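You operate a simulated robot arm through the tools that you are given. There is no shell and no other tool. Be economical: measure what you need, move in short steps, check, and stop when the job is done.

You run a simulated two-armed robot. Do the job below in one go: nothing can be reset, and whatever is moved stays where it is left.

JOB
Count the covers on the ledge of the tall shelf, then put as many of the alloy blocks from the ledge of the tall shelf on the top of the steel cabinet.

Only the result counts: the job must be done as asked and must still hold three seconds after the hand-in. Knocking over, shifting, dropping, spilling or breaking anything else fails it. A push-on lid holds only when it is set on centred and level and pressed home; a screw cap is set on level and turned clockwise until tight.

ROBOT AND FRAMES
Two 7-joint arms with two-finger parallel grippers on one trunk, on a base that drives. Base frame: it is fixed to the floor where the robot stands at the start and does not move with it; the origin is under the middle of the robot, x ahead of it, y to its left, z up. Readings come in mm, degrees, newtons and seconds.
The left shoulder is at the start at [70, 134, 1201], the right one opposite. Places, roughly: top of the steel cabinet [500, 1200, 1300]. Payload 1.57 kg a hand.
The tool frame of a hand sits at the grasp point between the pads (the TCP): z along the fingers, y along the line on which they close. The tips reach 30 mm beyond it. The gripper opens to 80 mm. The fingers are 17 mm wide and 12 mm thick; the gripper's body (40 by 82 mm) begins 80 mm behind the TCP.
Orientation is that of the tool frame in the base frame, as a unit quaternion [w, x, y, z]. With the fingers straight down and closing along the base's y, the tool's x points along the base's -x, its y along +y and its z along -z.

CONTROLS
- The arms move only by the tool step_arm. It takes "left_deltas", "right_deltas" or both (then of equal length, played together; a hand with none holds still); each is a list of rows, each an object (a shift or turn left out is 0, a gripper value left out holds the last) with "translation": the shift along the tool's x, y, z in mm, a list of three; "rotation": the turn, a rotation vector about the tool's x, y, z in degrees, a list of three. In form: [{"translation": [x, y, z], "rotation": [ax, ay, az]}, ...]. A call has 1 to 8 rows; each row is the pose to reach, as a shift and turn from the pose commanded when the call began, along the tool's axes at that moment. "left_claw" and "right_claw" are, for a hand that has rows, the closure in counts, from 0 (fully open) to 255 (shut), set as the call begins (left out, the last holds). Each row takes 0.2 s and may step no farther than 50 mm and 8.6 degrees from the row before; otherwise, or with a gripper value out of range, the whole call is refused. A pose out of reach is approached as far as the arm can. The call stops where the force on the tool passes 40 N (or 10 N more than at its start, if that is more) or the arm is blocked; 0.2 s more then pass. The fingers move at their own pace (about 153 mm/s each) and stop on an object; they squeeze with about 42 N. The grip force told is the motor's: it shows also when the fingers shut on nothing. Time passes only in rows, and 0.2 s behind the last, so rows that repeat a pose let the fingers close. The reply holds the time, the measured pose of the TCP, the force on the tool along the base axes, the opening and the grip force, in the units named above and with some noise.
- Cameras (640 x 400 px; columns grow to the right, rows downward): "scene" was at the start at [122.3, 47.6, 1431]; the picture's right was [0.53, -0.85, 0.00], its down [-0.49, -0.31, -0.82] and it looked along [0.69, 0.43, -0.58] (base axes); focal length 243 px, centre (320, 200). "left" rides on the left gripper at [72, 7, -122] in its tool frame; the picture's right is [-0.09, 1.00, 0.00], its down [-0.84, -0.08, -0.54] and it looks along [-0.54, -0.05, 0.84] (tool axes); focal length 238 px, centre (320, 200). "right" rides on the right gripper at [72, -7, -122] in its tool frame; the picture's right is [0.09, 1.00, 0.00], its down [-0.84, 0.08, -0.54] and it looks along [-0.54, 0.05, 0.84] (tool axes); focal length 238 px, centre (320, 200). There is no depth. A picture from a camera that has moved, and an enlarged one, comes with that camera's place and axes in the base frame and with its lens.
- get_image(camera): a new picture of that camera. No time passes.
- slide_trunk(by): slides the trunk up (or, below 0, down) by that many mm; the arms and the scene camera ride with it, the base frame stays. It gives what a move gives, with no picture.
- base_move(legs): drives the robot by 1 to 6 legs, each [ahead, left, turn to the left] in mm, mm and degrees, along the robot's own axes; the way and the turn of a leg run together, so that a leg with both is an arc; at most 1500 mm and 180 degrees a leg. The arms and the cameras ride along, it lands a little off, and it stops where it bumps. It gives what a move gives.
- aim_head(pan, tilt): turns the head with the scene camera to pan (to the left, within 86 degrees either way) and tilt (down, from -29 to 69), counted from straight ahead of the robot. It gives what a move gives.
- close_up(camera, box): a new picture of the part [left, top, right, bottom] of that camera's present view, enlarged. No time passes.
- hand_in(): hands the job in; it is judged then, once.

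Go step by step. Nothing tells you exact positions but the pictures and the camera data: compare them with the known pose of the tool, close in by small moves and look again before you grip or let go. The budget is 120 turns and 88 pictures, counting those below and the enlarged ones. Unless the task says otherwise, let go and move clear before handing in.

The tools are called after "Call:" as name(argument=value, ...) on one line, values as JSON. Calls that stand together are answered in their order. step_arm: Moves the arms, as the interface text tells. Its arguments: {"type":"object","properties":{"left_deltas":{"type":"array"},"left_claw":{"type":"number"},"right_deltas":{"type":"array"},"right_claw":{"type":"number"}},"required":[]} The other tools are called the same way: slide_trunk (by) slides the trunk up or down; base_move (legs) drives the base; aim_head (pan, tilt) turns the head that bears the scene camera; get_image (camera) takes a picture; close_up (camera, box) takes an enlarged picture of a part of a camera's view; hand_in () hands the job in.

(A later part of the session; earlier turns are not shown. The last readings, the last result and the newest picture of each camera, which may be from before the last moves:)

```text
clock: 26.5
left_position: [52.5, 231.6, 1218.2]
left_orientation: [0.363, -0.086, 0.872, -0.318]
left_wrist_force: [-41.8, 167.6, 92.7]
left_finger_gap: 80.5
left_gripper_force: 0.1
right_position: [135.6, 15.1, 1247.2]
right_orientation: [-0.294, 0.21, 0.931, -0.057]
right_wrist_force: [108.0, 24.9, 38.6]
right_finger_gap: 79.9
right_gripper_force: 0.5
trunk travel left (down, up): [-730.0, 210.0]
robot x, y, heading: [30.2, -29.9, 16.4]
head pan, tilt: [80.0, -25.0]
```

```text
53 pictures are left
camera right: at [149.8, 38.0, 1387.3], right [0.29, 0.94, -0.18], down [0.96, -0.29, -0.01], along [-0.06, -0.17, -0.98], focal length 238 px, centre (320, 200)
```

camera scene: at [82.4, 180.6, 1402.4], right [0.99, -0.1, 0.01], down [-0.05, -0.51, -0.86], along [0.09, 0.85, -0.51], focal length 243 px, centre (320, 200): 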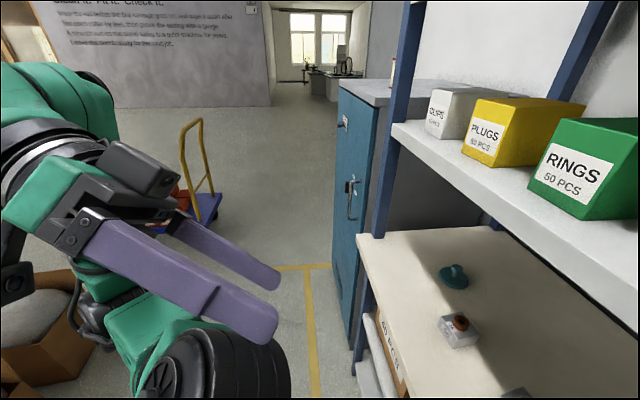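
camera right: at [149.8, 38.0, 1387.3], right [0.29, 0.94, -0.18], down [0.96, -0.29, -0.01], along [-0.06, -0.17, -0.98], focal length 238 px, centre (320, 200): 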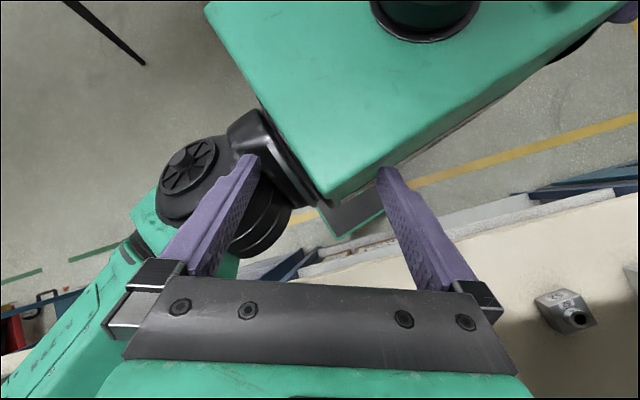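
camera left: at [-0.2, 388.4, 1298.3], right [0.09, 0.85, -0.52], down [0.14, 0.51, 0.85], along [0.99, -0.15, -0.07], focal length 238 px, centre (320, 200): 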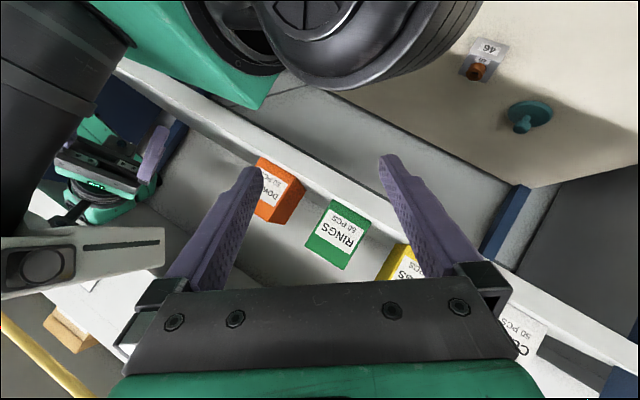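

Good progress: the right hand is off the neck and its upper arm now points out to the right. I now ease both hands along the pushes they feel.

Call:
step_arm(right_deltas=[{"translation": [-6, -1, -11]}, {"translation": [-11, -2, -22]}, {"translation": [-16, -3, -34]}], left_deltas=[{"translation": [-7, 4, -10]}, {"translation": [-14, 8, -20]}, {"translation": [-19, 11, -29]}])

Call:
get_image(camera="left")

Call:
get_image(camera="scene")

```text
clock: 26.9
left_position: [89.2, 187.5, 1224.3]
left_orientation: [0.396, -0.083, 0.859, -0.313]
left_wrist_force: [38.2, 101.8, 22.8]
left_finger_gap: 80.3
left_gripper_force: 0.4
right_position: [150.5, -36.3, 1246.3]
right_orientation: [-0.336, 0.175, 0.925, -0.005]
right_wrist_force: [86.6, 80.9, 127.4]
right_finger_gap: 78.6
right_gripper_force: 0.1
trunk travel left (down, up): [-730.0, 210.0]
robot x, y, heading: [28.9, -25.6, 15.8]
head pan, tilt: [80.0, -25.0]
stopped in row 1 (left hand): the arm was blocked; the commanded pose is now the measured one
```

```text
52 pictures are left
camera left: at [-47.9, 223.8, 1233.6], right [0.17, 0.82, -0.54], down [0.16, 0.52, 0.84], along [0.97, -0.23, -0.04], focal length 238 px, centre (320, 200)
```

left: 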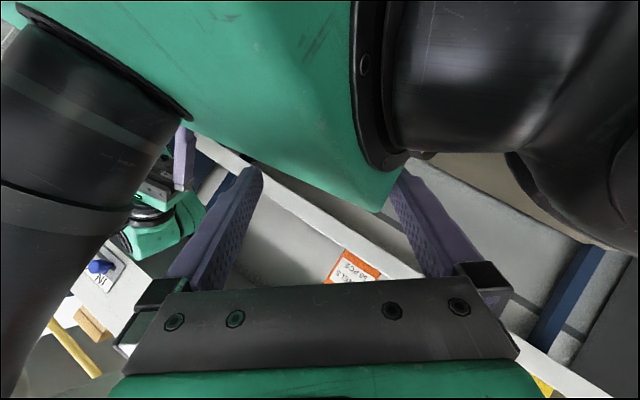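

```text
51 pictures are left
camera scene: at [22.1, 177.9, 1478.3], right [0.99, 0.1, 0.02], down [-0.01, 0.34, -0.94], along [-0.1, 0.93, 0.34], focal length 243 px, centre (320, 200)
```

scene: 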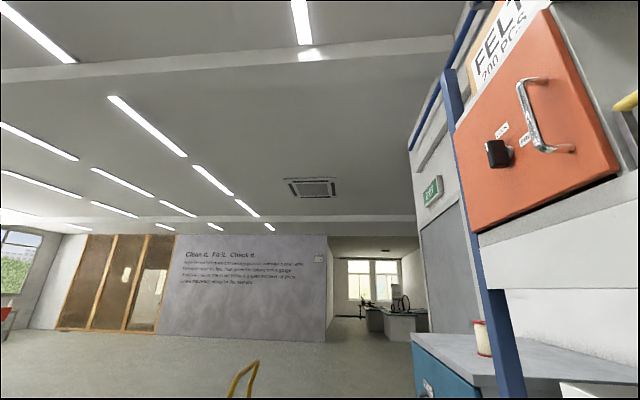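

Both hands still rest against my own deck edges; I lift the left hand up and outward, then the right one upward.

Call:
step_arm(left_deltas=[{"translation": [-9, 2, -10]}, {"translation": [-19, 4, -20]}, {"translation": [-28, 5, -31]}, {"translation": [-38, 7, -41]}])

Call:
step_arm(right_deltas=[{"translation": [0, 0, -10]}, {"translation": [0, 0, -20]}, {"translation": [0, 0, -30]}, {"translation": [0, 0, -40]}])

Call:
get_image(camera="right")

Call:
get_image(camera="left")

```text
clock: 27.1
left_position: [98.7, 109.4, 1230.0]
left_orientation: [0.411, -0.057, 0.856, -0.309]
left_wrist_force: [85.1, 57.9, 8.1]
left_finger_gap: 80.5
left_gripper_force: 0.1
right_position: [144.8, -121.4, 1234.6]
right_orientation: [-0.366, 0.178, 0.91, 0.078]
right_wrist_force: [12.9, 64.7, 125.9]
right_finger_gap: 66.8
right_gripper_force: 0.0
trunk travel left (down, up): [-730.0, 210.0]
robot x, y, heading: [12.8, -22.4, 13.6]
head pan, tilt: [80.0, -25.0]
stopped in row 1 (right hand): the force on the tool passed its limit (the readings are from after the stop); the commanded pose is now the measured one
```

```text
clock: 27.4
left_position: [88.9, 90.3, 1235.7]
left_orientation: [0.419, -0.052, 0.854, -0.303]
left_wrist_force: [44.6, 2.3, 25.2]
left_finger_gap: 75.4
left_gripper_force: 0.1
right_position: [136.3, -150.6, 1231.3]
right_orientation: [-0.365, 0.184, 0.909, 0.083]
right_wrist_force: [132.9, -30.4, 101.7]
right_finger_gap: 55.0
right_gripper_force: 0.2
trunk travel left (down, up): [-730.0, 210.0]
robot x, y, heading: [10.7, -26.1, 13.8]
head pan, tilt: [80.0, -25.0]
stopped in row 1 (right hand): the force on the tool passed its limit (the readings are from after the stop); the commanded pose is now the measured one
```

```text
50 pictures are left
camera right: at [163.4, -170.8, 1370.2], right [0.33, 0.94, 0.08], down [0.93, -0.31, -0.19], along [-0.15, 0.14, -0.98], focal length 238 px, centre (320, 200)
```

right: 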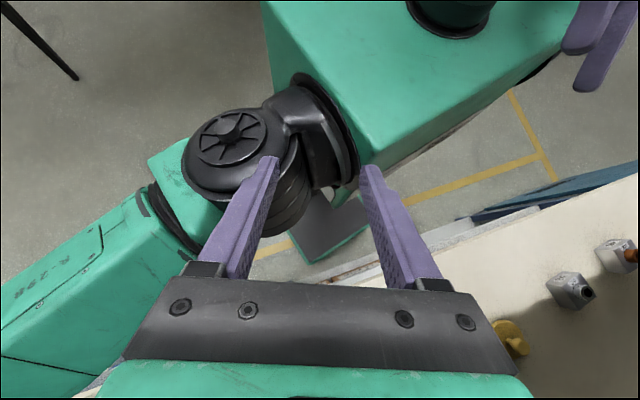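

```text
49 pictures are left
camera left: at [-47.7, 129.8, 1238.5], right [0.22, 0.84, -0.5], down [0.12, 0.48, 0.87], along [0.97, -0.25, 0.01], focal length 238 px, centre (320, 200)
```

left: 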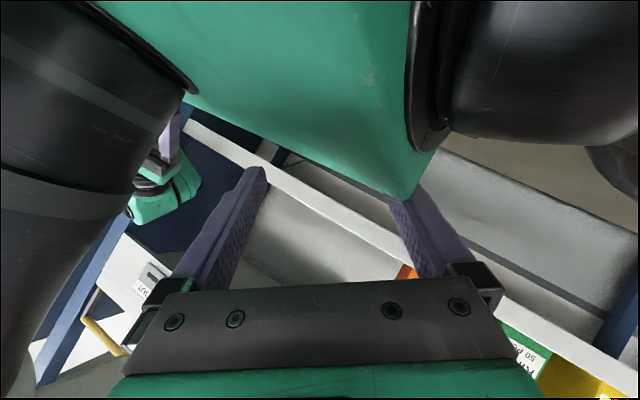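

The upper body seems to sway right; I check the scene camera's attitude.

Call:
aim_head(pan=80, tilt=20)

Call:
get_image(camera="scene")

```text
clock: 28.5
left_position: [90.7, 82.2, 1236.2]
left_orientation: [0.419, -0.05, 0.856, -0.298]
left_wrist_force: [59.7, 2.8, 40.5]
left_finger_gap: 71.5
left_gripper_force: 0.0
right_position: [135.8, -149.1, 1233.1]
right_orientation: [-0.361, 0.187, 0.909, 0.087]
right_wrist_force: [44.4, 8.0, 70.5]
right_finger_gap: 67.5
right_gripper_force: 0.1
trunk travel left (down, up): [-730.0, 210.0]
robot x, y, heading: [11.0, -27.7, 13.7]
head pan, tilt: [80.0, 20.0]
```

```text
48 pictures are left
camera scene: at [11.4, 82.2, 1411.4], right [1.0, 0.06, 0.03], down [0.05, -0.34, -0.94], along [-0.05, 0.94, -0.35], focal length 243 px, centre (320, 200)
```

scene: 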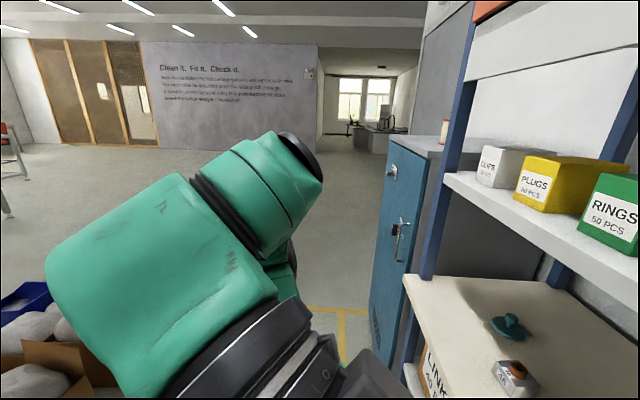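

I'm upright and near the starting place, with the right arm now pointing out to the right. I test backing away again.

Call:
base_move(legs=[[-60, 15, 0]])

Call:
get_image(camera="right")

```text
clock: 29.5
left_position: [69.9, 82.1, 1234.2]
left_orientation: [0.405, -0.058, 0.864, -0.294]
left_wrist_force: [55.9, 8.0, 44.5]
left_finger_gap: 71.6
left_gripper_force: 0.1
right_position: [116.3, -151.1, 1229.2]
right_orientation: [-0.381, 0.184, 0.902, 0.084]
right_wrist_force: [-4.7, 17.8, 37.0]
right_finger_gap: 67.0
right_gripper_force: 0.1
trunk travel left (down, up): [-730.0, 210.0]
robot x, y, heading: [-48.5, -25.5, 13.8]
head pan, tilt: [80.0, 20.0]
```

```text
47 pictures are left
camera right: at [147.2, -172.0, 1365.3], right [0.34, 0.94, 0.08], down [0.92, -0.31, -0.22], along [-0.18, 0.15, -0.97], focal length 238 px, centre (320, 200)
```

right: 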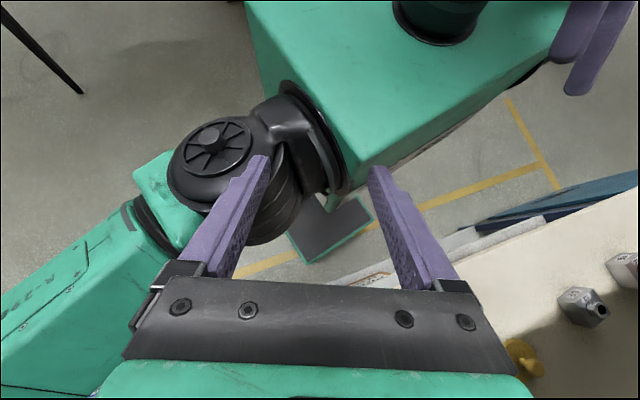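

The lean is now neutral, so that may have just unloaded it. I back off another 60 mm and compare.

Call:
base_move(legs=[[-60, 15, 0]])

Call:
get_image(camera="scene")

```text
clock: 30.4
left_position: [7.3, 81.4, 1234.0]
left_orientation: [0.406, -0.058, 0.864, -0.293]
left_wrist_force: [0.3, 0.3, -0.4]
left_finger_gap: 80.0
left_gripper_force: 0.0
right_position: [54.2, -151.1, 1228.7]
right_orientation: [-0.381, 0.184, 0.902, 0.085]
right_wrist_force: [7.6, 11.3, 16.2]
right_finger_gap: 68.1
right_gripper_force: 0.0
trunk travel left (down, up): [-730.0, 210.0]
robot x, y, heading: [-109.0, -26.0, 14.1]
head pan, tilt: [80.0, 20.0]
```

```text
46 pictures are left
camera scene: at [-66.7, 79.2, 1410.5], right [1.0, 0.07, 0.0], down [0.02, -0.34, -0.94], along [-0.07, 0.94, -0.34], focal length 243 px, centre (320, 200)
```

scene: 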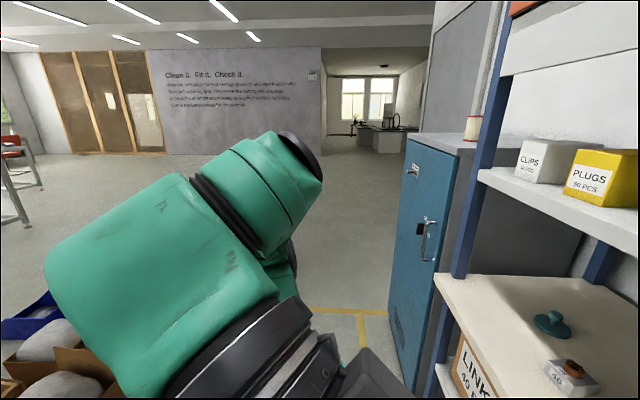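

Free at last: the whole robot moved back and is level. I back off another 200 mm and straighten the heading.

Call:
base_move(legs=[[-170, 45, 0], [0, 0, -14]])

Call:
get_image(camera="right")

Call:
get_image(camera="left")

```text
clock: 32.8
left_position: [-149.4, 54.0, 1234.3]
left_orientation: [0.368, 0.049, 0.864, -0.341]
left_wrist_force: [0.0, 0.3, -0.3]
left_finger_gap: 79.9
left_gripper_force: 0.1
right_position: [-160.6, -182.7, 1229.4]
right_orientation: [-0.366, 0.295, 0.873, 0.131]
right_wrist_force: [7.4, 6.7, 22.1]
right_finger_gap: 69.9
right_gripper_force: 0.1
trunk travel left (down, up): [-730.0, 210.0]
robot x, y, heading: [-284.4, -24.8, -0.0]
head pan, tilt: [80.0, 20.0]
```

```text
45 pictures are left
camera right: at [-136.6, -211.4, 1366.8], right [0.56, 0.83, 0.08], down [0.82, -0.53, -0.22], along [-0.14, 0.19, -0.97], focal length 238 px, centre (320, 200)
```

right: 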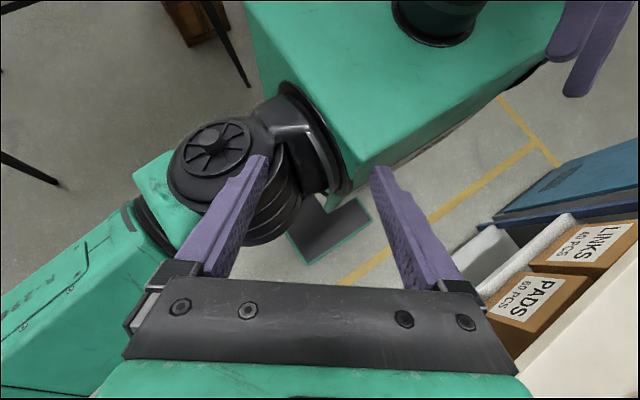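

```text
44 pictures are left
camera left: at [-272.4, 124.0, 1242.4], right [0.4, 0.77, -0.49], down [0.25, 0.42, 0.87], along [0.88, -0.48, -0.03], focal length 238 px, centre (320, 200)
```

left: 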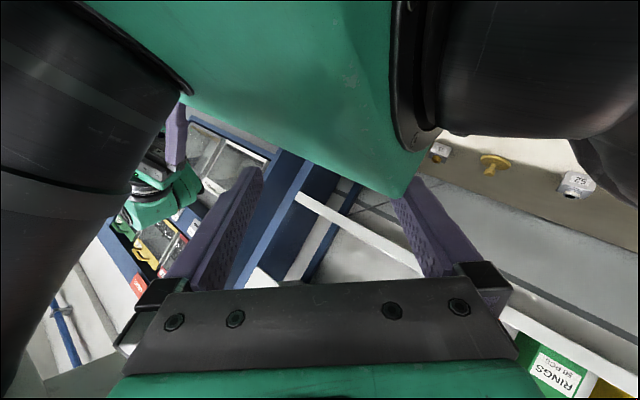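

Now in free space I unfold both arms: back each hand off along its own fingers.

Call:
step_arm(right_deltas=[{"translation": [0, 0, -20]}, {"translation": [0, 0, -40]}, {"translation": [0, 0, -60]}, {"translation": [0, 0, -80]}, {"translation": [0, 0, -100]}], left_deltas=[{"translation": [0, 0, -15]}, {"translation": [0, 0, -30]}, {"translation": [0, 0, -45]}, {"translation": [-15, 0, -60]}, {"translation": [-30, 0, -60]}])

Call:
get_image(camera="right")

Call:
get_image(camera="left")

```text
clock: 34.0
left_position: [-161.0, 98.4, 1283.5]
left_orientation: [0.367, 0.049, 0.864, -0.342]
left_wrist_force: [0.1, -0.4, -0.5]
left_finger_gap: 80.0
left_gripper_force: 0.1
right_position: [-115.1, -192.7, 1288.0]
right_orientation: [-0.367, 0.294, 0.872, 0.134]
right_wrist_force: [-0.7, -0.6, -0.5]
right_finger_gap: 79.9
right_gripper_force: 0.1
right hand out of reach, approached as far as the arm can: row 3, 4, 5
trunk travel left (down, up): [-730.0, 210.0]
robot x, y, heading: [-284.5, -23.8, -0.3]
head pan, tilt: [80.0, 20.0]
```

```text
43 pictures are left
camera right: at [-90.8, -222.4, 1424.7], right [0.56, 0.83, 0.08], down [0.82, -0.53, -0.22], along [-0.14, 0.19, -0.97], focal length 238 px, centre (320, 200)
```

right: 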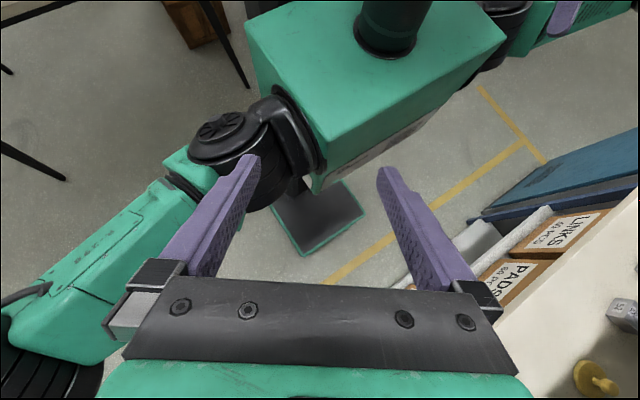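

```text
42 pictures are left
camera left: at [-285.2, 168.3, 1291.7], right [0.4, 0.77, -0.49], down [0.26, 0.42, 0.87], along [0.88, -0.47, -0.03], focal length 238 px, centre (320, 200)
```

left: 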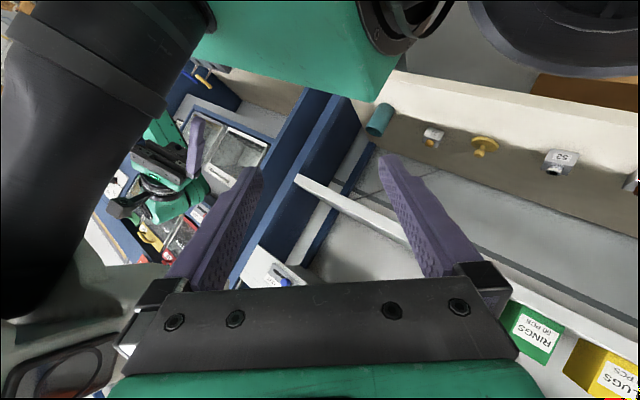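

Both arms are free. I swing the left hand forward and left into the planned 45° forward-down grasp attitude.

Call:
step_arm(left_deltas=[{"translation": [-24.3, 31.8, -2.7], "rotation": [-2, 0, 0.5]}, {"translation": [-48.6, 63.6, -5.4], "rotation": [-9, 0.2, 2]}, {"translation": [-73, 95.5, -8], "rotation": [-16.5, 0.4, 4]}, {"translation": [-97, 127, -11], "rotation": [-24, 0.6, 6]}, {"translation": [-121, 159, -13], "rotation": [-31.5, 0.8, 8]}, {"translation": [-146, 191, -16], "rotation": [-38.9, 0.9, 10]}])

Call:
aim_head(pan=25, tilt=25)

Call:
get_image(camera="scene")

```text
clock: 35.4
left_position: [8.5, 273.8, 1273.5]
left_orientation: [0.367, 0.004, 0.93, -0.005]
left_wrist_force: [0.5, -0.7, -0.9]
left_finger_gap: 79.7
left_gripper_force: 0.2
left hand out of reach, approached as far as the arm can: row 6
right_position: [-115.9, -193.2, 1288.8]
right_orientation: [-0.367, 0.294, 0.872, 0.133]
right_wrist_force: [-0.3, -0.6, -0.8]
right_finger_gap: 79.9
right_gripper_force: 0.0
trunk travel left (down, up): [-730.0, 210.0]
robot x, y, heading: [-287.1, -23.1, -0.1]
head pan, tilt: [80.0, 20.0]
```

```text
clock: 36.6
left_position: [7.6, 271.9, 1273.5]
left_orientation: [0.366, 0.003, 0.93, -0.004]
left_wrist_force: [-1.2, 0.1, -0.7]
left_finger_gap: 80.2
left_gripper_force: 0.1
right_position: [-115.6, -194.3, 1288.7]
right_orientation: [-0.367, 0.295, 0.872, 0.134]
right_wrist_force: [-0.3, -0.2, -0.5]
right_finger_gap: 80.1
right_gripper_force: 0.0
trunk travel left (down, up): [-730.0, 210.0]
robot x, y, heading: [-288.0, -22.8, -0.3]
head pan, tilt: [25.0, 25.0]
```

```text
41 pictures are left
camera scene: at [-153.8, 16.1, 1402.5], right [0.42, -0.91, 0.0], down [-0.38, -0.18, -0.91], along [0.82, 0.38, -0.42], focal length 243 px, centre (320, 200)
```

scene: 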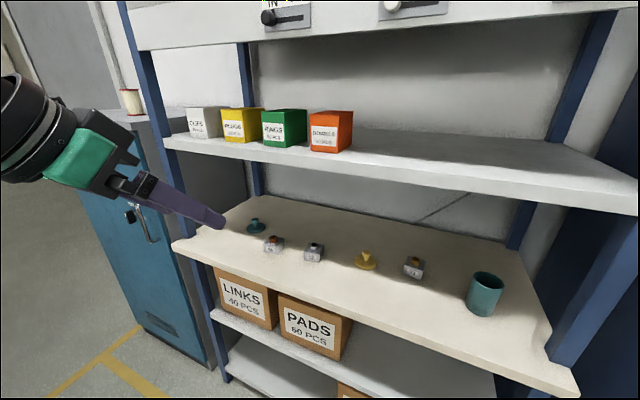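

From here the whole ledge is visible: two covers (teal and yellow), three blocks and a cup. I zoom in to verify, and to read the block positions and yaw.

Call:
close_up(camera="scene", box=[230, 200, 390, 300])

Call:
close_up(camera="scene", box=[360, 200, 560, 325])

```text
4.00 times, centred on (310, 250) of scene
camera zoom: at [-153.8, 16.1, 1402.5], right [0.42, -0.91, 0.0], down [-0.38, -0.18, -0.91], along [0.82, 0.38, -0.42], focal length 973 px, centre (360, 0)
```

zoom: 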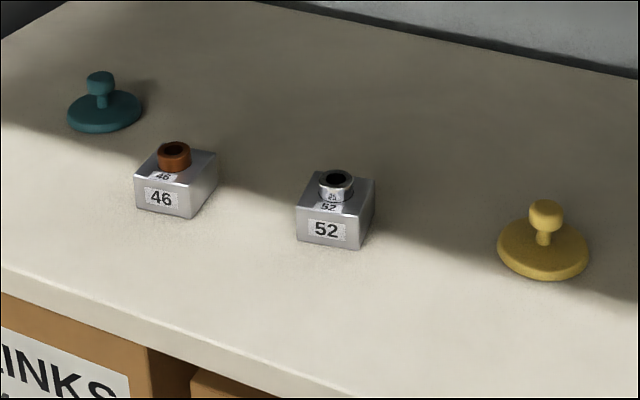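

```text
3.20 times, centred on (460, 262) of scene
camera zoom: at [-153.8, 16.1, 1402.5], right [0.42, -0.91, 0.0], down [-0.38, -0.18, -0.91], along [0.82, 0.38, -0.42], focal length 778 px, centre (-128, 0)
```

zoom: 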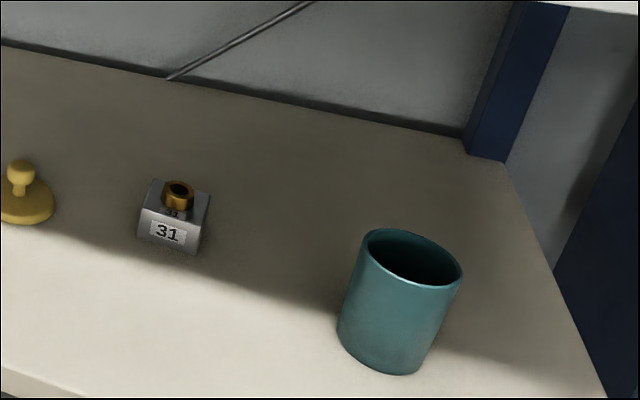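

Count confirmed: 2 covers, so exactly 2 blocks go up; I take 46 at about (396, 444), yaw ≈ 6°, and 52 at about (421, 303), yaw ≈ 10°. I drive left and then partway forward for a reach from outside the bay.

Call:
base_move(legs=[[0, 293, 0], [130, 0, 0]])

Call:
get_image(camera="left")

```text
clock: 39.5
left_position: [131.6, 566.8, 1282.7]
left_orientation: [0.386, 0.001, 0.922, -0.003]
left_wrist_force: [0.0, -0.7, -0.8]
left_finger_gap: 80.2
left_gripper_force: 0.0
right_position: [13.2, 98.3, 1288.2]
right_orientation: [-0.366, 0.294, 0.873, 0.132]
right_wrist_force: [-0.1, 0.0, 0.0]
right_finger_gap: 79.7
right_gripper_force: 0.0
trunk travel left (down, up): [-730.0, 210.0]
robot x, y, heading: [-154.0, 268.2, -0.3]
head pan, tilt: [25.0, 25.0]
```

```text
38 pictures are left
camera left: at [-5.4, 575.4, 1316.9], right [0.07, 1.0, 0.06], down [0.2, -0.07, 0.98], along [0.98, -0.06, -0.21], focal length 238 px, centre (320, 200)
```

left: 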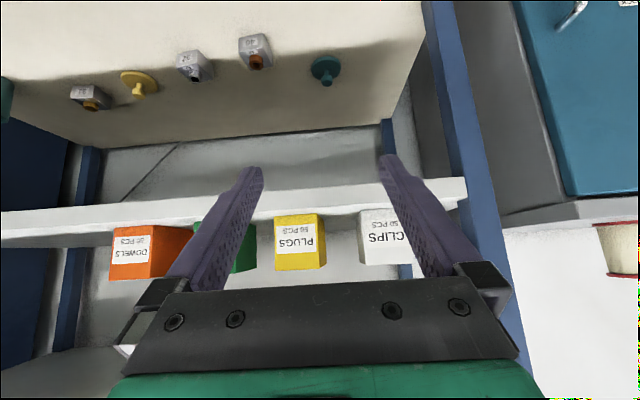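

I see the row from the left wrist camera. I move to a pre-grasp point about 110 mm short of block 46, with the yaw matched.

Call:
step_arm(left_deltas=[{"translation": [9, -16.4, 39.5]}, {"translation": [18, -32.8, 79]}, {"translation": [27, -49, 118.4]}, {"translation": [36, -65.5, 158]}, {"translation": [45, -82, 197], "rotation": [-1, 0, -1]}, {"translation": [54, -98, 237], "rotation": [-2, 0, -2]}, {"translation": [63, -115, 276], "rotation": [-3, 0, -3]}, {"translation": [71.9, -131, 315.7], "rotation": [-4.3, 0, -4.2]}])

Call:
get_image(camera="left")

```text
clock: 41.3
left_position: [306.8, 431.5, 1010.4]
left_orientation: [0.385, -0.047, 0.922, 0.018]
left_wrist_force: [0.4, -0.7, -0.3]
left_finger_gap: 80.0
left_gripper_force: 0.1
right_position: [16.7, 98.1, 1287.4]
right_orientation: [-0.367, 0.295, 0.872, 0.134]
right_wrist_force: [0.8, 0.0, -0.3]
right_finger_gap: 80.1
right_gripper_force: 0.1
trunk travel left (down, up): [-730.0, 210.0]
robot x, y, heading: [-156.4, 268.4, -0.4]
head pan, tilt: [25.0, 25.0]
```

```text
37 pictures are left
camera left: at [169.3, 425.3, 1044.9], right [-0.04, 1.0, 0.06], down [0.21, -0.05, 0.98], along [0.98, 0.05, -0.21], focal length 238 px, centre (320, 200)
```

left: 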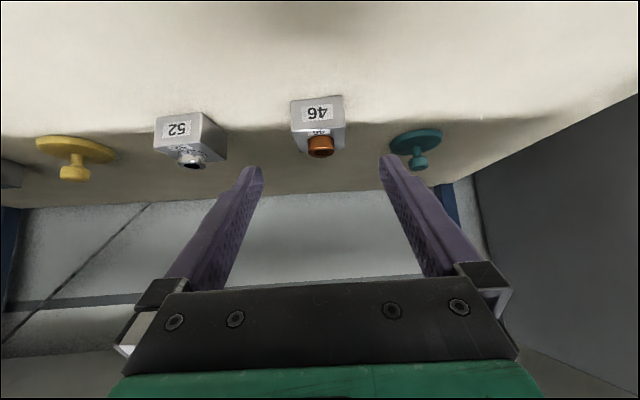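

The pose lines up with block 46 to within a millimetre or two. I advance along the fingers and check before closing.

Call:
step_arm(left_deltas=[{"translation": [0, 0, 30]}, {"translation": [0, 0, 60]}, {"translation": [0, 0, 85]}, {"translation": [0, 0, 98]}, {"translation": [0, 0, 107]}])

Call:
get_image(camera="left")

Call:
get_image(camera="scene")

```text
clock: 42.5
left_position: [383.5, 440.5, 933.1]
left_orientation: [0.384, -0.047, 0.922, 0.018]
left_wrist_force: [-0.4, -0.5, -0.3]
left_finger_gap: 80.0
left_gripper_force: 0.1
right_position: [14.7, 98.5, 1288.2]
right_orientation: [-0.367, 0.295, 0.872, 0.134]
right_wrist_force: [0.1, 0.2, 0.0]
right_finger_gap: 79.9
right_gripper_force: 0.0
trunk travel left (down, up): [-730.0, 210.0]
robot x, y, heading: [-155.0, 269.1, -0.3]
head pan, tilt: [25.0, 25.0]
```

```text
36 pictures are left
camera left: at [246.0, 434.3, 968.0], right [-0.03, 1.0, 0.06], down [0.21, -0.05, 0.98], along [0.98, 0.05, -0.21], focal length 238 px, centre (320, 200)
```

left: 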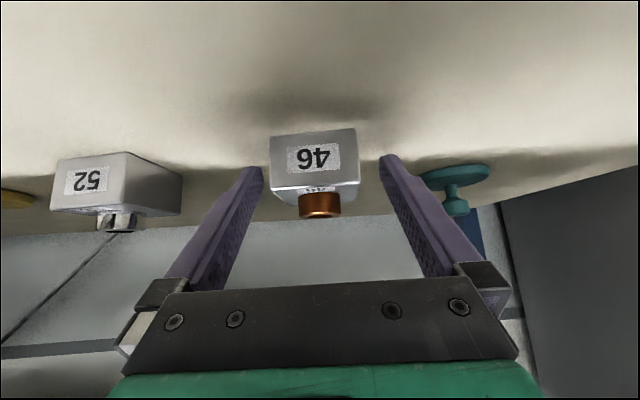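

```text
35 pictures are left
camera scene: at [-21.5, 308.9, 1402.5], right [0.42, -0.91, 0.0], down [-0.38, -0.18, -0.91], along [0.82, 0.38, -0.42], focal length 243 px, centre (320, 200)
```

scene: 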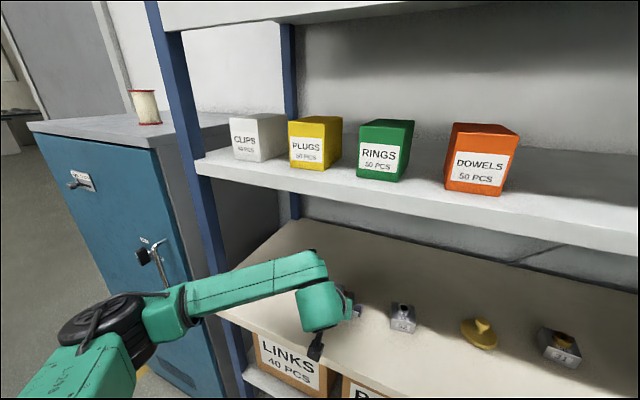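

The fingertips straddle block 46 about its middle, centred to within a few millimetres. I close the left gripper.

Call:
step_arm(left_deltas=[{"translation": [0, 0, 0]}, {"translation": [0, 0, 0]}, {"translation": [0, 0, 0]}], left_claw=255)

Call:
get_image(camera="left")

```text
clock: 43.3
left_position: [383.4, 440.8, 934.0]
left_orientation: [0.384, -0.046, 0.922, 0.017]
left_wrist_force: [0.2, -1.0, 0.5]
left_finger_gap: 51.6
left_gripper_force: 41.8
right_position: [16.0, 99.4, 1288.5]
right_orientation: [-0.367, 0.295, 0.872, 0.134]
right_wrist_force: [0.3, -0.4, -0.8]
right_finger_gap: 79.9
right_gripper_force: 0.1
trunk travel left (down, up): [-730.0, 210.0]
robot x, y, heading: [-152.3, 270.1, -0.4]
head pan, tilt: [25.0, 25.0]
```

```text
34 pictures are left
camera left: at [245.6, 434.1, 968.3], right [-0.03, 1.0, 0.06], down [0.21, -0.05, 0.98], along [0.98, 0.05, -0.21], focal length 238 px, centre (320, 200)
```

left: 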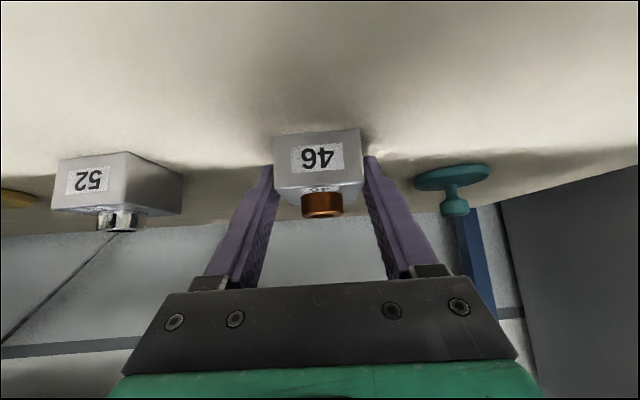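

Block 46 is gripped (51.6 mm, 42 N). I lift it a little, then draw it straight back out of the bay.

Call:
step_arm(left_deltas=[{"translation": [-10.7, 0, -10.5]}, {"translation": [-28.5, 0, -28]}, {"translation": [3, 4.4, -60]}, {"translation": [34.5, 8.8, -91.6]}, {"translation": [66, 13.2, -123.4]}, {"translation": [97.5, 17.6, -155]}])

Call:
get_image(camera="left")

```text
clock: 44.7
left_position: [249.3, 441.3, 973.9]
left_orientation: [0.385, -0.047, 0.922, 0.017]
left_wrist_force: [-0.2, 0.0, 0.6]
left_finger_gap: 0.2
left_gripper_force: 21.2
left hand out of reach, approached as far as the arm can: row 6
right_position: [15.9, 98.5, 1288.1]
right_orientation: [-0.368, 0.296, 0.871, 0.134]
right_wrist_force: [0.1, -0.4, 0.0]
right_finger_gap: 79.8
right_gripper_force: 0.0
trunk travel left (down, up): [-730.0, 210.0]
robot x, y, heading: [-152.8, 267.4, -0.3]
head pan, tilt: [25.0, 25.0]
```

```text
33 pictures are left
camera left: at [111.2, 435.1, 1008.7], right [-0.04, 1.0, 0.06], down [0.21, -0.05, 0.98], along [0.98, 0.05, -0.21], focal length 238 px, centre (320, 200)
```

left: 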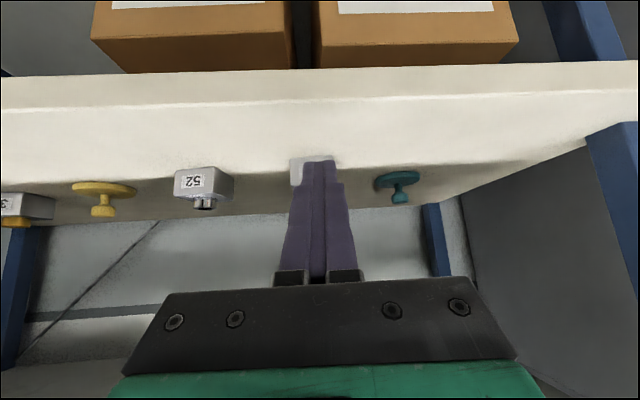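

The block slipped out while retreating. I open the gripper and look at where the block sits now.

Call:
step_arm(left_deltas=[{"translation": [0, 0, 0]}, {"translation": [0, 0, 0]}, {"translation": [0, 0, 0]}], left_claw=0)

Call:
close_up(camera="left", box=[160, 100, 480, 300])

Call:
close_up(camera="scene", box=[240, 200, 560, 400])

```text
clock: 45.5
left_position: [248.4, 441.8, 974.5]
left_orientation: [0.384, -0.046, 0.922, 0.017]
left_wrist_force: [-0.1, 0.1, 0.6]
left_finger_gap: 80.1
left_gripper_force: 0.0
right_position: [15.1, 99.0, 1288.6]
right_orientation: [-0.366, 0.295, 0.873, 0.133]
right_wrist_force: [0.4, -0.6, -0.6]
right_finger_gap: 79.8
right_gripper_force: 0.0
trunk travel left (down, up): [-730.0, 210.0]
robot x, y, heading: [-152.3, 269.5, -0.3]
head pan, tilt: [25.0, 25.0]
```

```text
2.00 times, centred on (320, 200) of left
camera zoom: at [111.2, 435.1, 1008.9], right [-0.04, 1.0, 0.06], down [0.21, -0.05, 0.98], along [0.98, 0.05, -0.21], focal length 477 px, centre (320, 200)
```

zoom: 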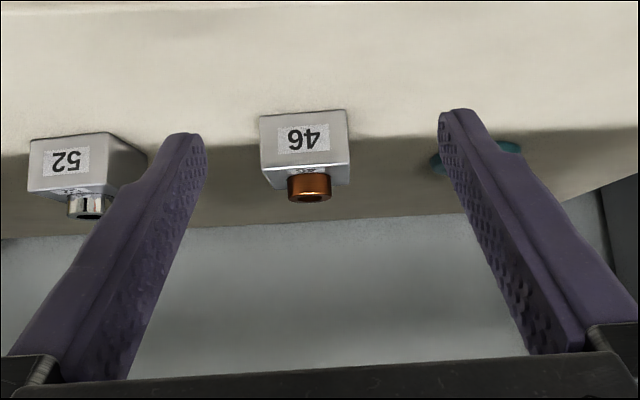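

```text
2.00 times, centred on (400, 300) of scene
camera zoom: at [-22.0, 309.1, 1402.5], right [0.42, -0.91, 0.0], down [-0.38, -0.18, -0.91], along [0.82, 0.38, -0.42], focal length 486 px, centre (160, 0)
```

zoom: 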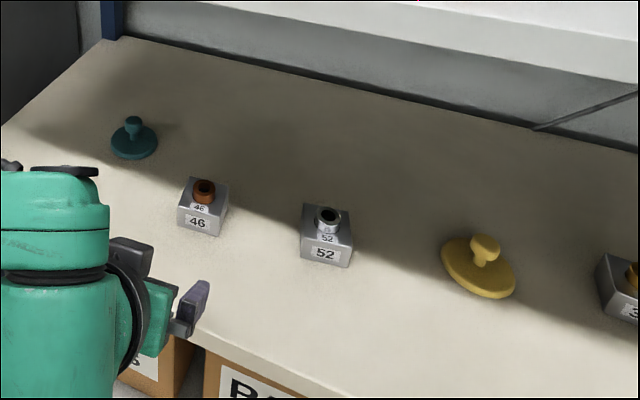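

Block 46 is upright and exactly where it was, so the grip slipped at the first quick lift. I go back in slightly deeper and lower, close, and lift very slowly.

Call:
step_arm(left_deltas=[{"translation": [-21.6, -5, 23.4]}, {"translation": [-43.1, -9.9, 46.9]}, {"translation": [-64.7, -14.8, 70.3]}, {"translation": [-64.7, -14.8, 95]}, {"translation": [-64.7, -14.8, 115]}, {"translation": [-64.7, -14.8, 124]}, {"translation": [-64.7, -14.8, 129]}])

Call:
get_image(camera="left")

```text
clock: 47.1
left_position: [386.6, 442.8, 930.3]
left_orientation: [0.385, -0.047, 0.922, 0.018]
left_wrist_force: [0.7, -0.6, 0.3]
left_finger_gap: 80.2
left_gripper_force: 0.1
right_position: [14.2, 98.9, 1289.6]
right_orientation: [-0.366, 0.295, 0.872, 0.133]
right_wrist_force: [0.4, -0.1, -0.3]
right_finger_gap: 80.0
right_gripper_force: 0.2
trunk travel left (down, up): [-730.0, 210.0]
robot x, y, heading: [-152.0, 267.0, -0.3]
head pan, tilt: [25.0, 25.0]
```

```text
30 pictures are left
camera left: at [249.5, 435.6, 963.9], right [-0.03, 1.0, 0.06], down [0.21, -0.05, 0.98], along [0.98, 0.05, -0.21], focal length 238 px, centre (320, 200)
```

left: 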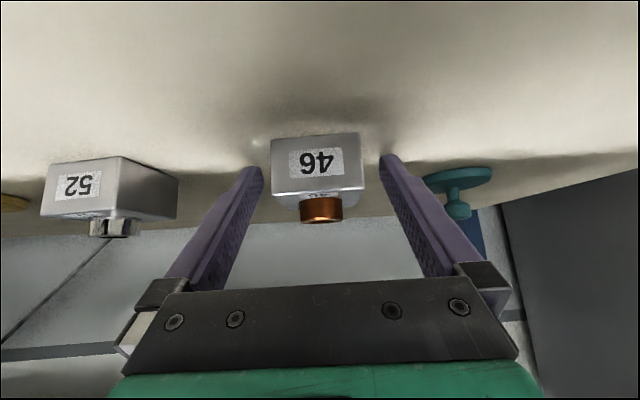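

I'm aligned again with the tips about 3 mm above the ledge. I close fully and hold before a slow lift.

Call:
step_arm(left_deltas=[{"translation": [0, 0, 0]}, {"translation": [0, 0, 0]}, {"translation": [0, 0, 0]}, {"translation": [0, 0, 0]}], left_claw=255)

Call:
step_arm(left_deltas=[{"translation": [-0.7, 0, -0.7]}, {"translation": [-1.4, 0, -1.4]}, {"translation": [-2.1, 0, -2.1]}, {"translation": [-3.5, 0, -3.5]}, {"translation": [-5, 0, -5]}, {"translation": [-7, 0, -7]}, {"translation": [-9, 0, -9]}, {"translation": [-11, 0, -11]}])

Call:
get_image(camera="left")

```text
clock: 48.1
left_position: [386.5, 441.5, 929.5]
left_orientation: [0.384, -0.047, 0.922, 0.018]
left_wrist_force: [-0.5, -0.3, -0.2]
left_finger_gap: 51.6
left_gripper_force: 41.8
right_position: [16.5, 98.8, 1288.5]
right_orientation: [-0.367, 0.295, 0.872, 0.134]
right_wrist_force: [-0.5, 1.0, -0.8]
right_finger_gap: 79.9
right_gripper_force: 0.0
trunk travel left (down, up): [-730.0, 210.0]
robot x, y, heading: [-150.1, 272.0, -0.4]
head pan, tilt: [25.0, 25.0]
```

```text
clock: 49.9
left_position: [385.3, 440.7, 945.3]
left_orientation: [0.384, -0.047, 0.922, 0.017]
left_wrist_force: [-0.2, -1.3, -2.5]
left_finger_gap: 51.5
left_gripper_force: 41.9
right_position: [15.0, 99.1, 1288.9]
right_orientation: [-0.368, 0.294, 0.872, 0.133]
right_wrist_force: [-0.5, 0.3, 0.0]
right_finger_gap: 80.1
right_gripper_force: 0.0
trunk travel left (down, up): [-730.0, 210.0]
robot x, y, heading: [-154.4, 270.5, -0.3]
head pan, tilt: [25.0, 25.0]
```

```text
29 pictures are left
camera left: at [248.3, 434.7, 979.8], right [-0.03, 1.0, 0.06], down [0.21, -0.05, 0.98], along [0.98, 0.05, -0.21], focal length 238 px, centre (320, 200)
```

left: 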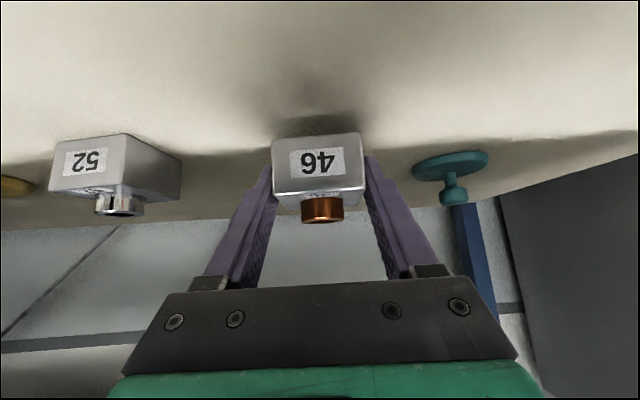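

It holds this time (2.5 N of weight carried, block unmoved in the hand). I keep lifting gently.

Call:
step_arm(left_deltas=[{"translation": [-1.5, 0, -1.5]}, {"translation": [-4, 0, -4]}, {"translation": [-8, 0, -8]}, {"translation": [-12, 0, -12]}, {"translation": [-16, 0, -16]}, {"translation": [-20, 0, -20]}, {"translation": [-23, 0, -23]}, {"translation": [-25, 0, -25]}])

Call:
base_move(legs=[[-60, 0, 0]])

Call:
get_image(camera="left")

```text
clock: 51.7
left_position: [385.7, 441.6, 981.4]
left_orientation: [0.384, -0.047, 0.922, 0.018]
left_wrist_force: [0.6, 0.5, -2.1]
left_finger_gap: 51.4
left_gripper_force: 42.7
right_position: [16.0, 98.2, 1288.6]
right_orientation: [-0.368, 0.295, 0.871, 0.135]
right_wrist_force: [-0.3, 0.0, 0.2]
right_finger_gap: 80.3
right_gripper_force: 0.1
trunk travel left (down, up): [-730.0, 210.0]
robot x, y, heading: [-149.6, 270.6, -0.2]
head pan, tilt: [25.0, 25.0]
```

```text
clock: 52.7
left_position: [330.1, 442.4, 978.3]
left_orientation: [0.383, -0.046, 0.923, 0.017]
left_wrist_force: [0.5, 0.9, -2.0]
left_finger_gap: 51.9
left_gripper_force: 42.0
right_position: [-39.0, 99.5, 1287.4]
right_orientation: [-0.369, 0.294, 0.872, 0.131]
right_wrist_force: [0.7, -0.2, 0.2]
right_finger_gap: 80.0
right_gripper_force: 0.0
trunk travel left (down, up): [-730.0, 210.0]
robot x, y, heading: [-214.8, 269.8, -0.1]
head pan, tilt: [25.0, 25.0]
```

```text
28 pictures are left
camera left: at [191.7, 435.4, 1012.8], right [-0.04, 1.0, 0.06], down [0.21, -0.05, 0.98], along [0.98, 0.05, -0.21], focal length 238 px, centre (320, 200)
```

left: 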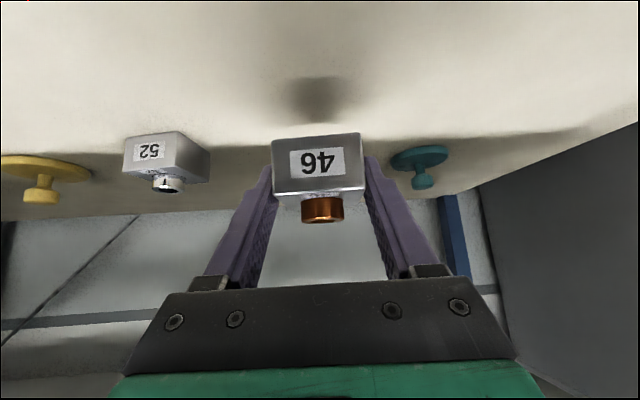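

The block rides securely. I back out fully and drive left to stand in front of the cabinet.

Call:
base_move(legs=[[-170, 0, 0], [0, 740, 0]])

Call:
slide_trunk(by=205)

Call:
get_image(camera="scene")

Call:
get_image(camera="left")

```text
clock: 57.8
left_position: [154.6, 1192.8, 980.7]
left_orientation: [0.384, -0.05, 0.922, 0.02]
left_wrist_force: [-0.1, 0.1, -3.1]
left_finger_gap: 52.0
left_gripper_force: 42.1
right_position: [-211.6, 847.6, 1288.4]
right_orientation: [-0.368, 0.291, 0.873, 0.132]
right_wrist_force: [-0.1, 0.1, 0.1]
right_finger_gap: 79.6
right_gripper_force: 0.0
trunk travel left (down, up): [-730.0, 210.0]
robot x, y, heading: [-383.6, 1020.3, -0.0]
head pan, tilt: [25.0, 25.0]
```

```text
clock: 60.0
left_position: [155.4, 1193.8, 1185.4]
left_orientation: [0.384, -0.049, 0.922, 0.018]
left_wrist_force: [0.5, -0.4, -1.6]
left_finger_gap: 51.9
left_gripper_force: 42.3
right_position: [-212.0, 848.4, 1494.1]
right_orientation: [-0.368, 0.291, 0.873, 0.132]
right_wrist_force: [-0.3, -0.5, -0.9]
right_finger_gap: 80.0
right_gripper_force: 0.2
trunk travel left (down, up): [-935.0, 5.0]
robot x, y, heading: [-380.1, 1016.9, 0.2]
head pan, tilt: [25.0, 25.0]
```

```text
27 pictures are left
camera scene: at [-250.4, 1058.5, 1607.4], right [0.42, -0.91, 0.0], down [-0.38, -0.18, -0.91], along [0.82, 0.38, -0.42], focal length 243 px, centre (320, 200)
```

scene: 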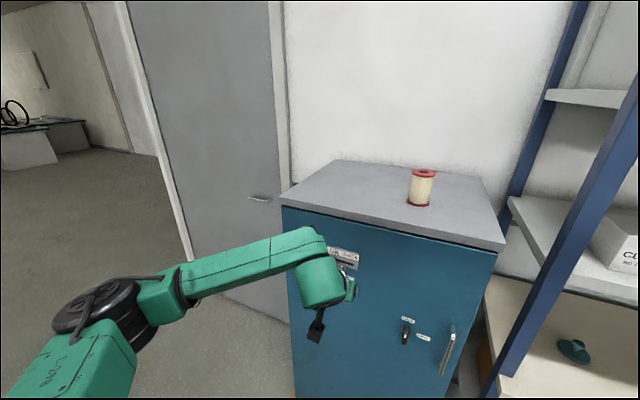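

```text
26 pictures are left
camera left: at [18.1, 1186.0, 1219.3], right [-0.04, 1.0, 0.06], down [0.21, -0.05, 0.98], along [0.98, 0.05, -0.21], focal length 238 px, centre (320, 200)
```

left: 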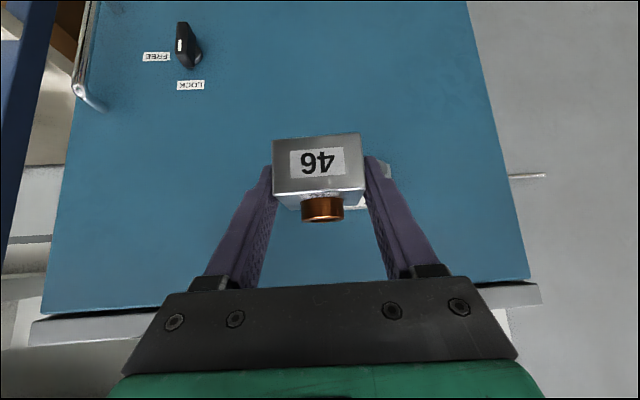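

The cabinet top spans about x 320–720, y 880–1460, with a spool near (444, 1066). I raise the block gently in front of the cabinet, aiming to set it down at about (415, 1240).

Call:
step_arm(left_deltas=[{"translation": [-2.8, 0, -2.8]}, {"translation": [-9.2, 0, -9.2]}, {"translation": [-19.9, 0, -19.7]}, {"translation": [-33.4, 0, -33]}, {"translation": [-46.9, 0, -46.5]}, {"translation": [-58.2, 0, -57.7]}, {"translation": [-66, 0, -65.5]}, {"translation": [-71, 0, -70.4]}])

Call:
step_arm(left_deltas=[{"translation": [-2.8, 0, -2.8]}, {"translation": [-9.2, 0, -9.2]}, {"translation": [-19.9, 0, -19.7]}, {"translation": [-33.4, 0, -33]}, {"translation": [-46.9, 0, -46.5]}, {"translation": [-58.2, 0, -57.7]}, {"translation": [-66, 0, -65.5]}, {"translation": [-71, 0, -70.4]}])

Call:
get_image(camera="left")

```text
clock: 61.8
left_position: [154.7, 1193.0, 1285.1]
left_orientation: [0.384, -0.05, 0.922, 0.019]
left_wrist_force: [0.5, -0.6, -2.4]
left_finger_gap: 51.6
left_gripper_force: 42.2
right_position: [-212.1, 850.0, 1493.0]
right_orientation: [-0.368, 0.291, 0.873, 0.131]
right_wrist_force: [0.8, -0.2, -0.1]
right_finger_gap: 80.0
right_gripper_force: 0.1
trunk travel left (down, up): [-935.0, 5.0]
robot x, y, heading: [-384.3, 1021.2, -0.3]
head pan, tilt: [25.0, 25.0]
```

```text
clock: 63.6
left_position: [154.9, 1193.9, 1385.1]
left_orientation: [0.384, -0.05, 0.922, 0.02]
left_wrist_force: [0.1, -0.1, -2.6]
left_finger_gap: 51.8
left_gripper_force: 41.9
right_position: [-212.1, 847.6, 1492.4]
right_orientation: [-0.368, 0.292, 0.873, 0.132]
right_wrist_force: [-0.2, 0.3, -0.2]
right_finger_gap: 79.9
right_gripper_force: 0.0
trunk travel left (down, up): [-935.0, 5.0]
robot x, y, heading: [-381.1, 1017.2, 0.1]
head pan, tilt: [25.0, 25.0]
```

```text
25 pictures are left
camera left: at [18.1, 1186.6, 1418.6], right [-0.04, 1.0, 0.06], down [0.21, -0.05, 0.98], along [0.98, 0.05, -0.21], focal length 238 px, centre (320, 200)
```

left: 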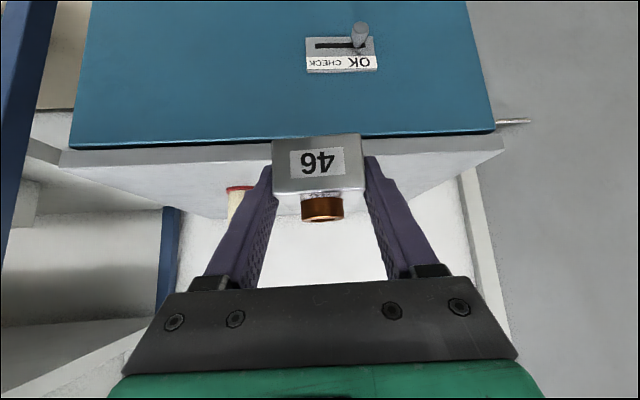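

Clear of the top edge by about 55 mm. I drive left 45 mm and forward 250 mm to bring the block over the cabinet.

Call:
base_move(legs=[[0, 45, 0], [250, 0, 0]])

Call:
get_image(camera="left")

Call:
get_image(camera="scene")

```text
clock: 65.9
left_position: [398.4, 1237.0, 1388.0]
left_orientation: [0.385, -0.05, 0.921, 0.02]
left_wrist_force: [-0.3, 0.4, -1.8]
left_finger_gap: 51.7
left_gripper_force: 42.1
right_position: [29.5, 892.0, 1493.6]
right_orientation: [-0.366, 0.291, 0.874, 0.133]
right_wrist_force: [-0.2, -0.4, -0.4]
right_finger_gap: 80.0
right_gripper_force: 0.1
trunk travel left (down, up): [-935.0, 5.0]
robot x, y, heading: [-132.9, 1063.5, 0.4]
head pan, tilt: [25.0, 25.0]
```

```text
24 pictures are left
camera left: at [260.2, 1230.3, 1420.4], right [-0.04, 1.0, 0.06], down [0.21, -0.05, 0.98], along [0.98, 0.05, -0.2], focal length 238 px, centre (320, 200)
```

left: 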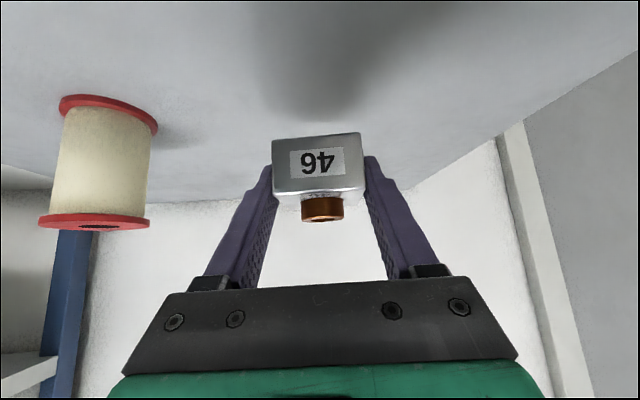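

```text
23 pictures are left
camera scene: at [-9.0, 1101.8, 1608.0], right [0.42, -0.91, 0.0], down [-0.38, -0.18, -0.91], along [0.82, 0.39, -0.42], focal length 243 px, centre (320, 200)
```

scene: 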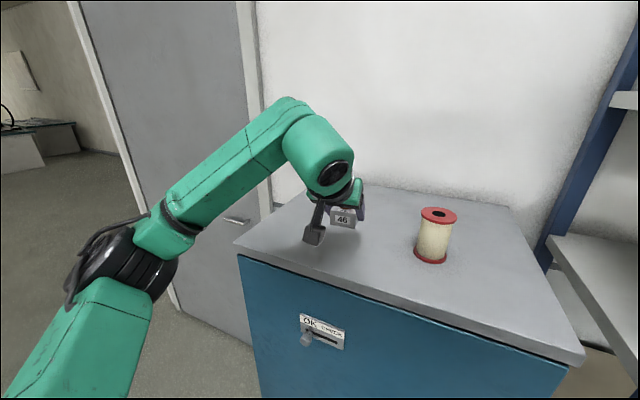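

The block is over the cabinet, well behind the front edge and clear of the spool. I lower it slowly, stopping just above the top.

Call:
step_arm(left_deltas=[{"translation": [2.8, 0, 2.8]}, {"translation": [8.5, 0, 8.4]}, {"translation": [15.6, 0, 15.5]}, {"translation": [22.7, 0, 22.5]}, {"translation": [29.1, 0, 28.9]}, {"translation": [33.4, 0, 33.1]}, {"translation": [35.5, 0, 35.2]}, {"translation": [36.9, 0, 36.6]}])

Call:
get_image(camera="left")

```text
clock: 67.7
left_position: [402.8, 1239.3, 1331.4]
left_orientation: [0.383, -0.05, 0.922, 0.018]
left_wrist_force: [-0.5, 0.2, -2.5]
left_finger_gap: 51.7
left_gripper_force: 42.0
right_position: [35.8, 894.9, 1492.7]
right_orientation: [-0.368, 0.291, 0.873, 0.132]
right_wrist_force: [-0.7, 0.7, 0.0]
right_finger_gap: 79.9
right_gripper_force: 0.0
trunk travel left (down, up): [-935.0, 5.0]
robot x, y, heading: [-134.4, 1063.2, -0.1]
head pan, tilt: [25.0, 25.0]
```

```text
22 pictures are left
camera left: at [265.0, 1231.5, 1366.9], right [-0.04, 1.0, 0.06], down [0.21, -0.05, 0.98], along [0.98, 0.05, -0.21], focal length 238 px, centre (320, 200)
```

left: 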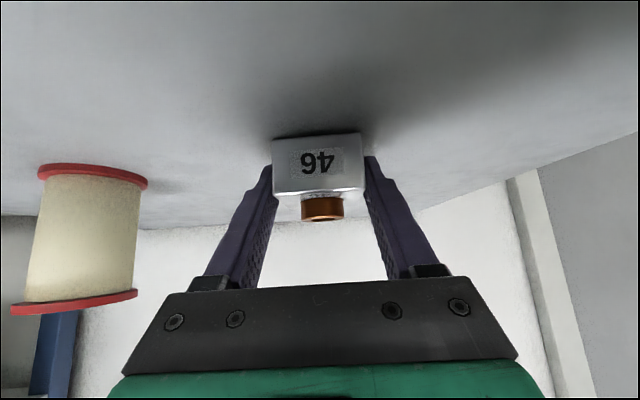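

Nearly touching. I creep down a millimetre at a time and watch for the weight to come off.

Call:
step_arm(left_deltas=[{"translation": [0.7, 0, 0.7]}, {"translation": [1.1, 0, 1.1]}, {"translation": [1.4, 0, 1.4]}])

```text
clock: 68.5
left_position: [403.0, 1239.0, 1331.5]
left_orientation: [0.384, -0.05, 0.922, 0.019]
left_wrist_force: [0.3, -0.1, -0.9]
left_finger_gap: 51.9
left_gripper_force: 42.4
right_position: [35.7, 893.6, 1492.9]
right_orientation: [-0.368, 0.292, 0.873, 0.132]
right_wrist_force: [1.1, -0.3, -1.3]
right_finger_gap: 79.9
right_gripper_force: 0.1
trunk travel left (down, up): [-935.0, 5.0]
robot x, y, heading: [-136.2, 1063.6, 0.4]
head pan, tilt: [25.0, 25.0]
```

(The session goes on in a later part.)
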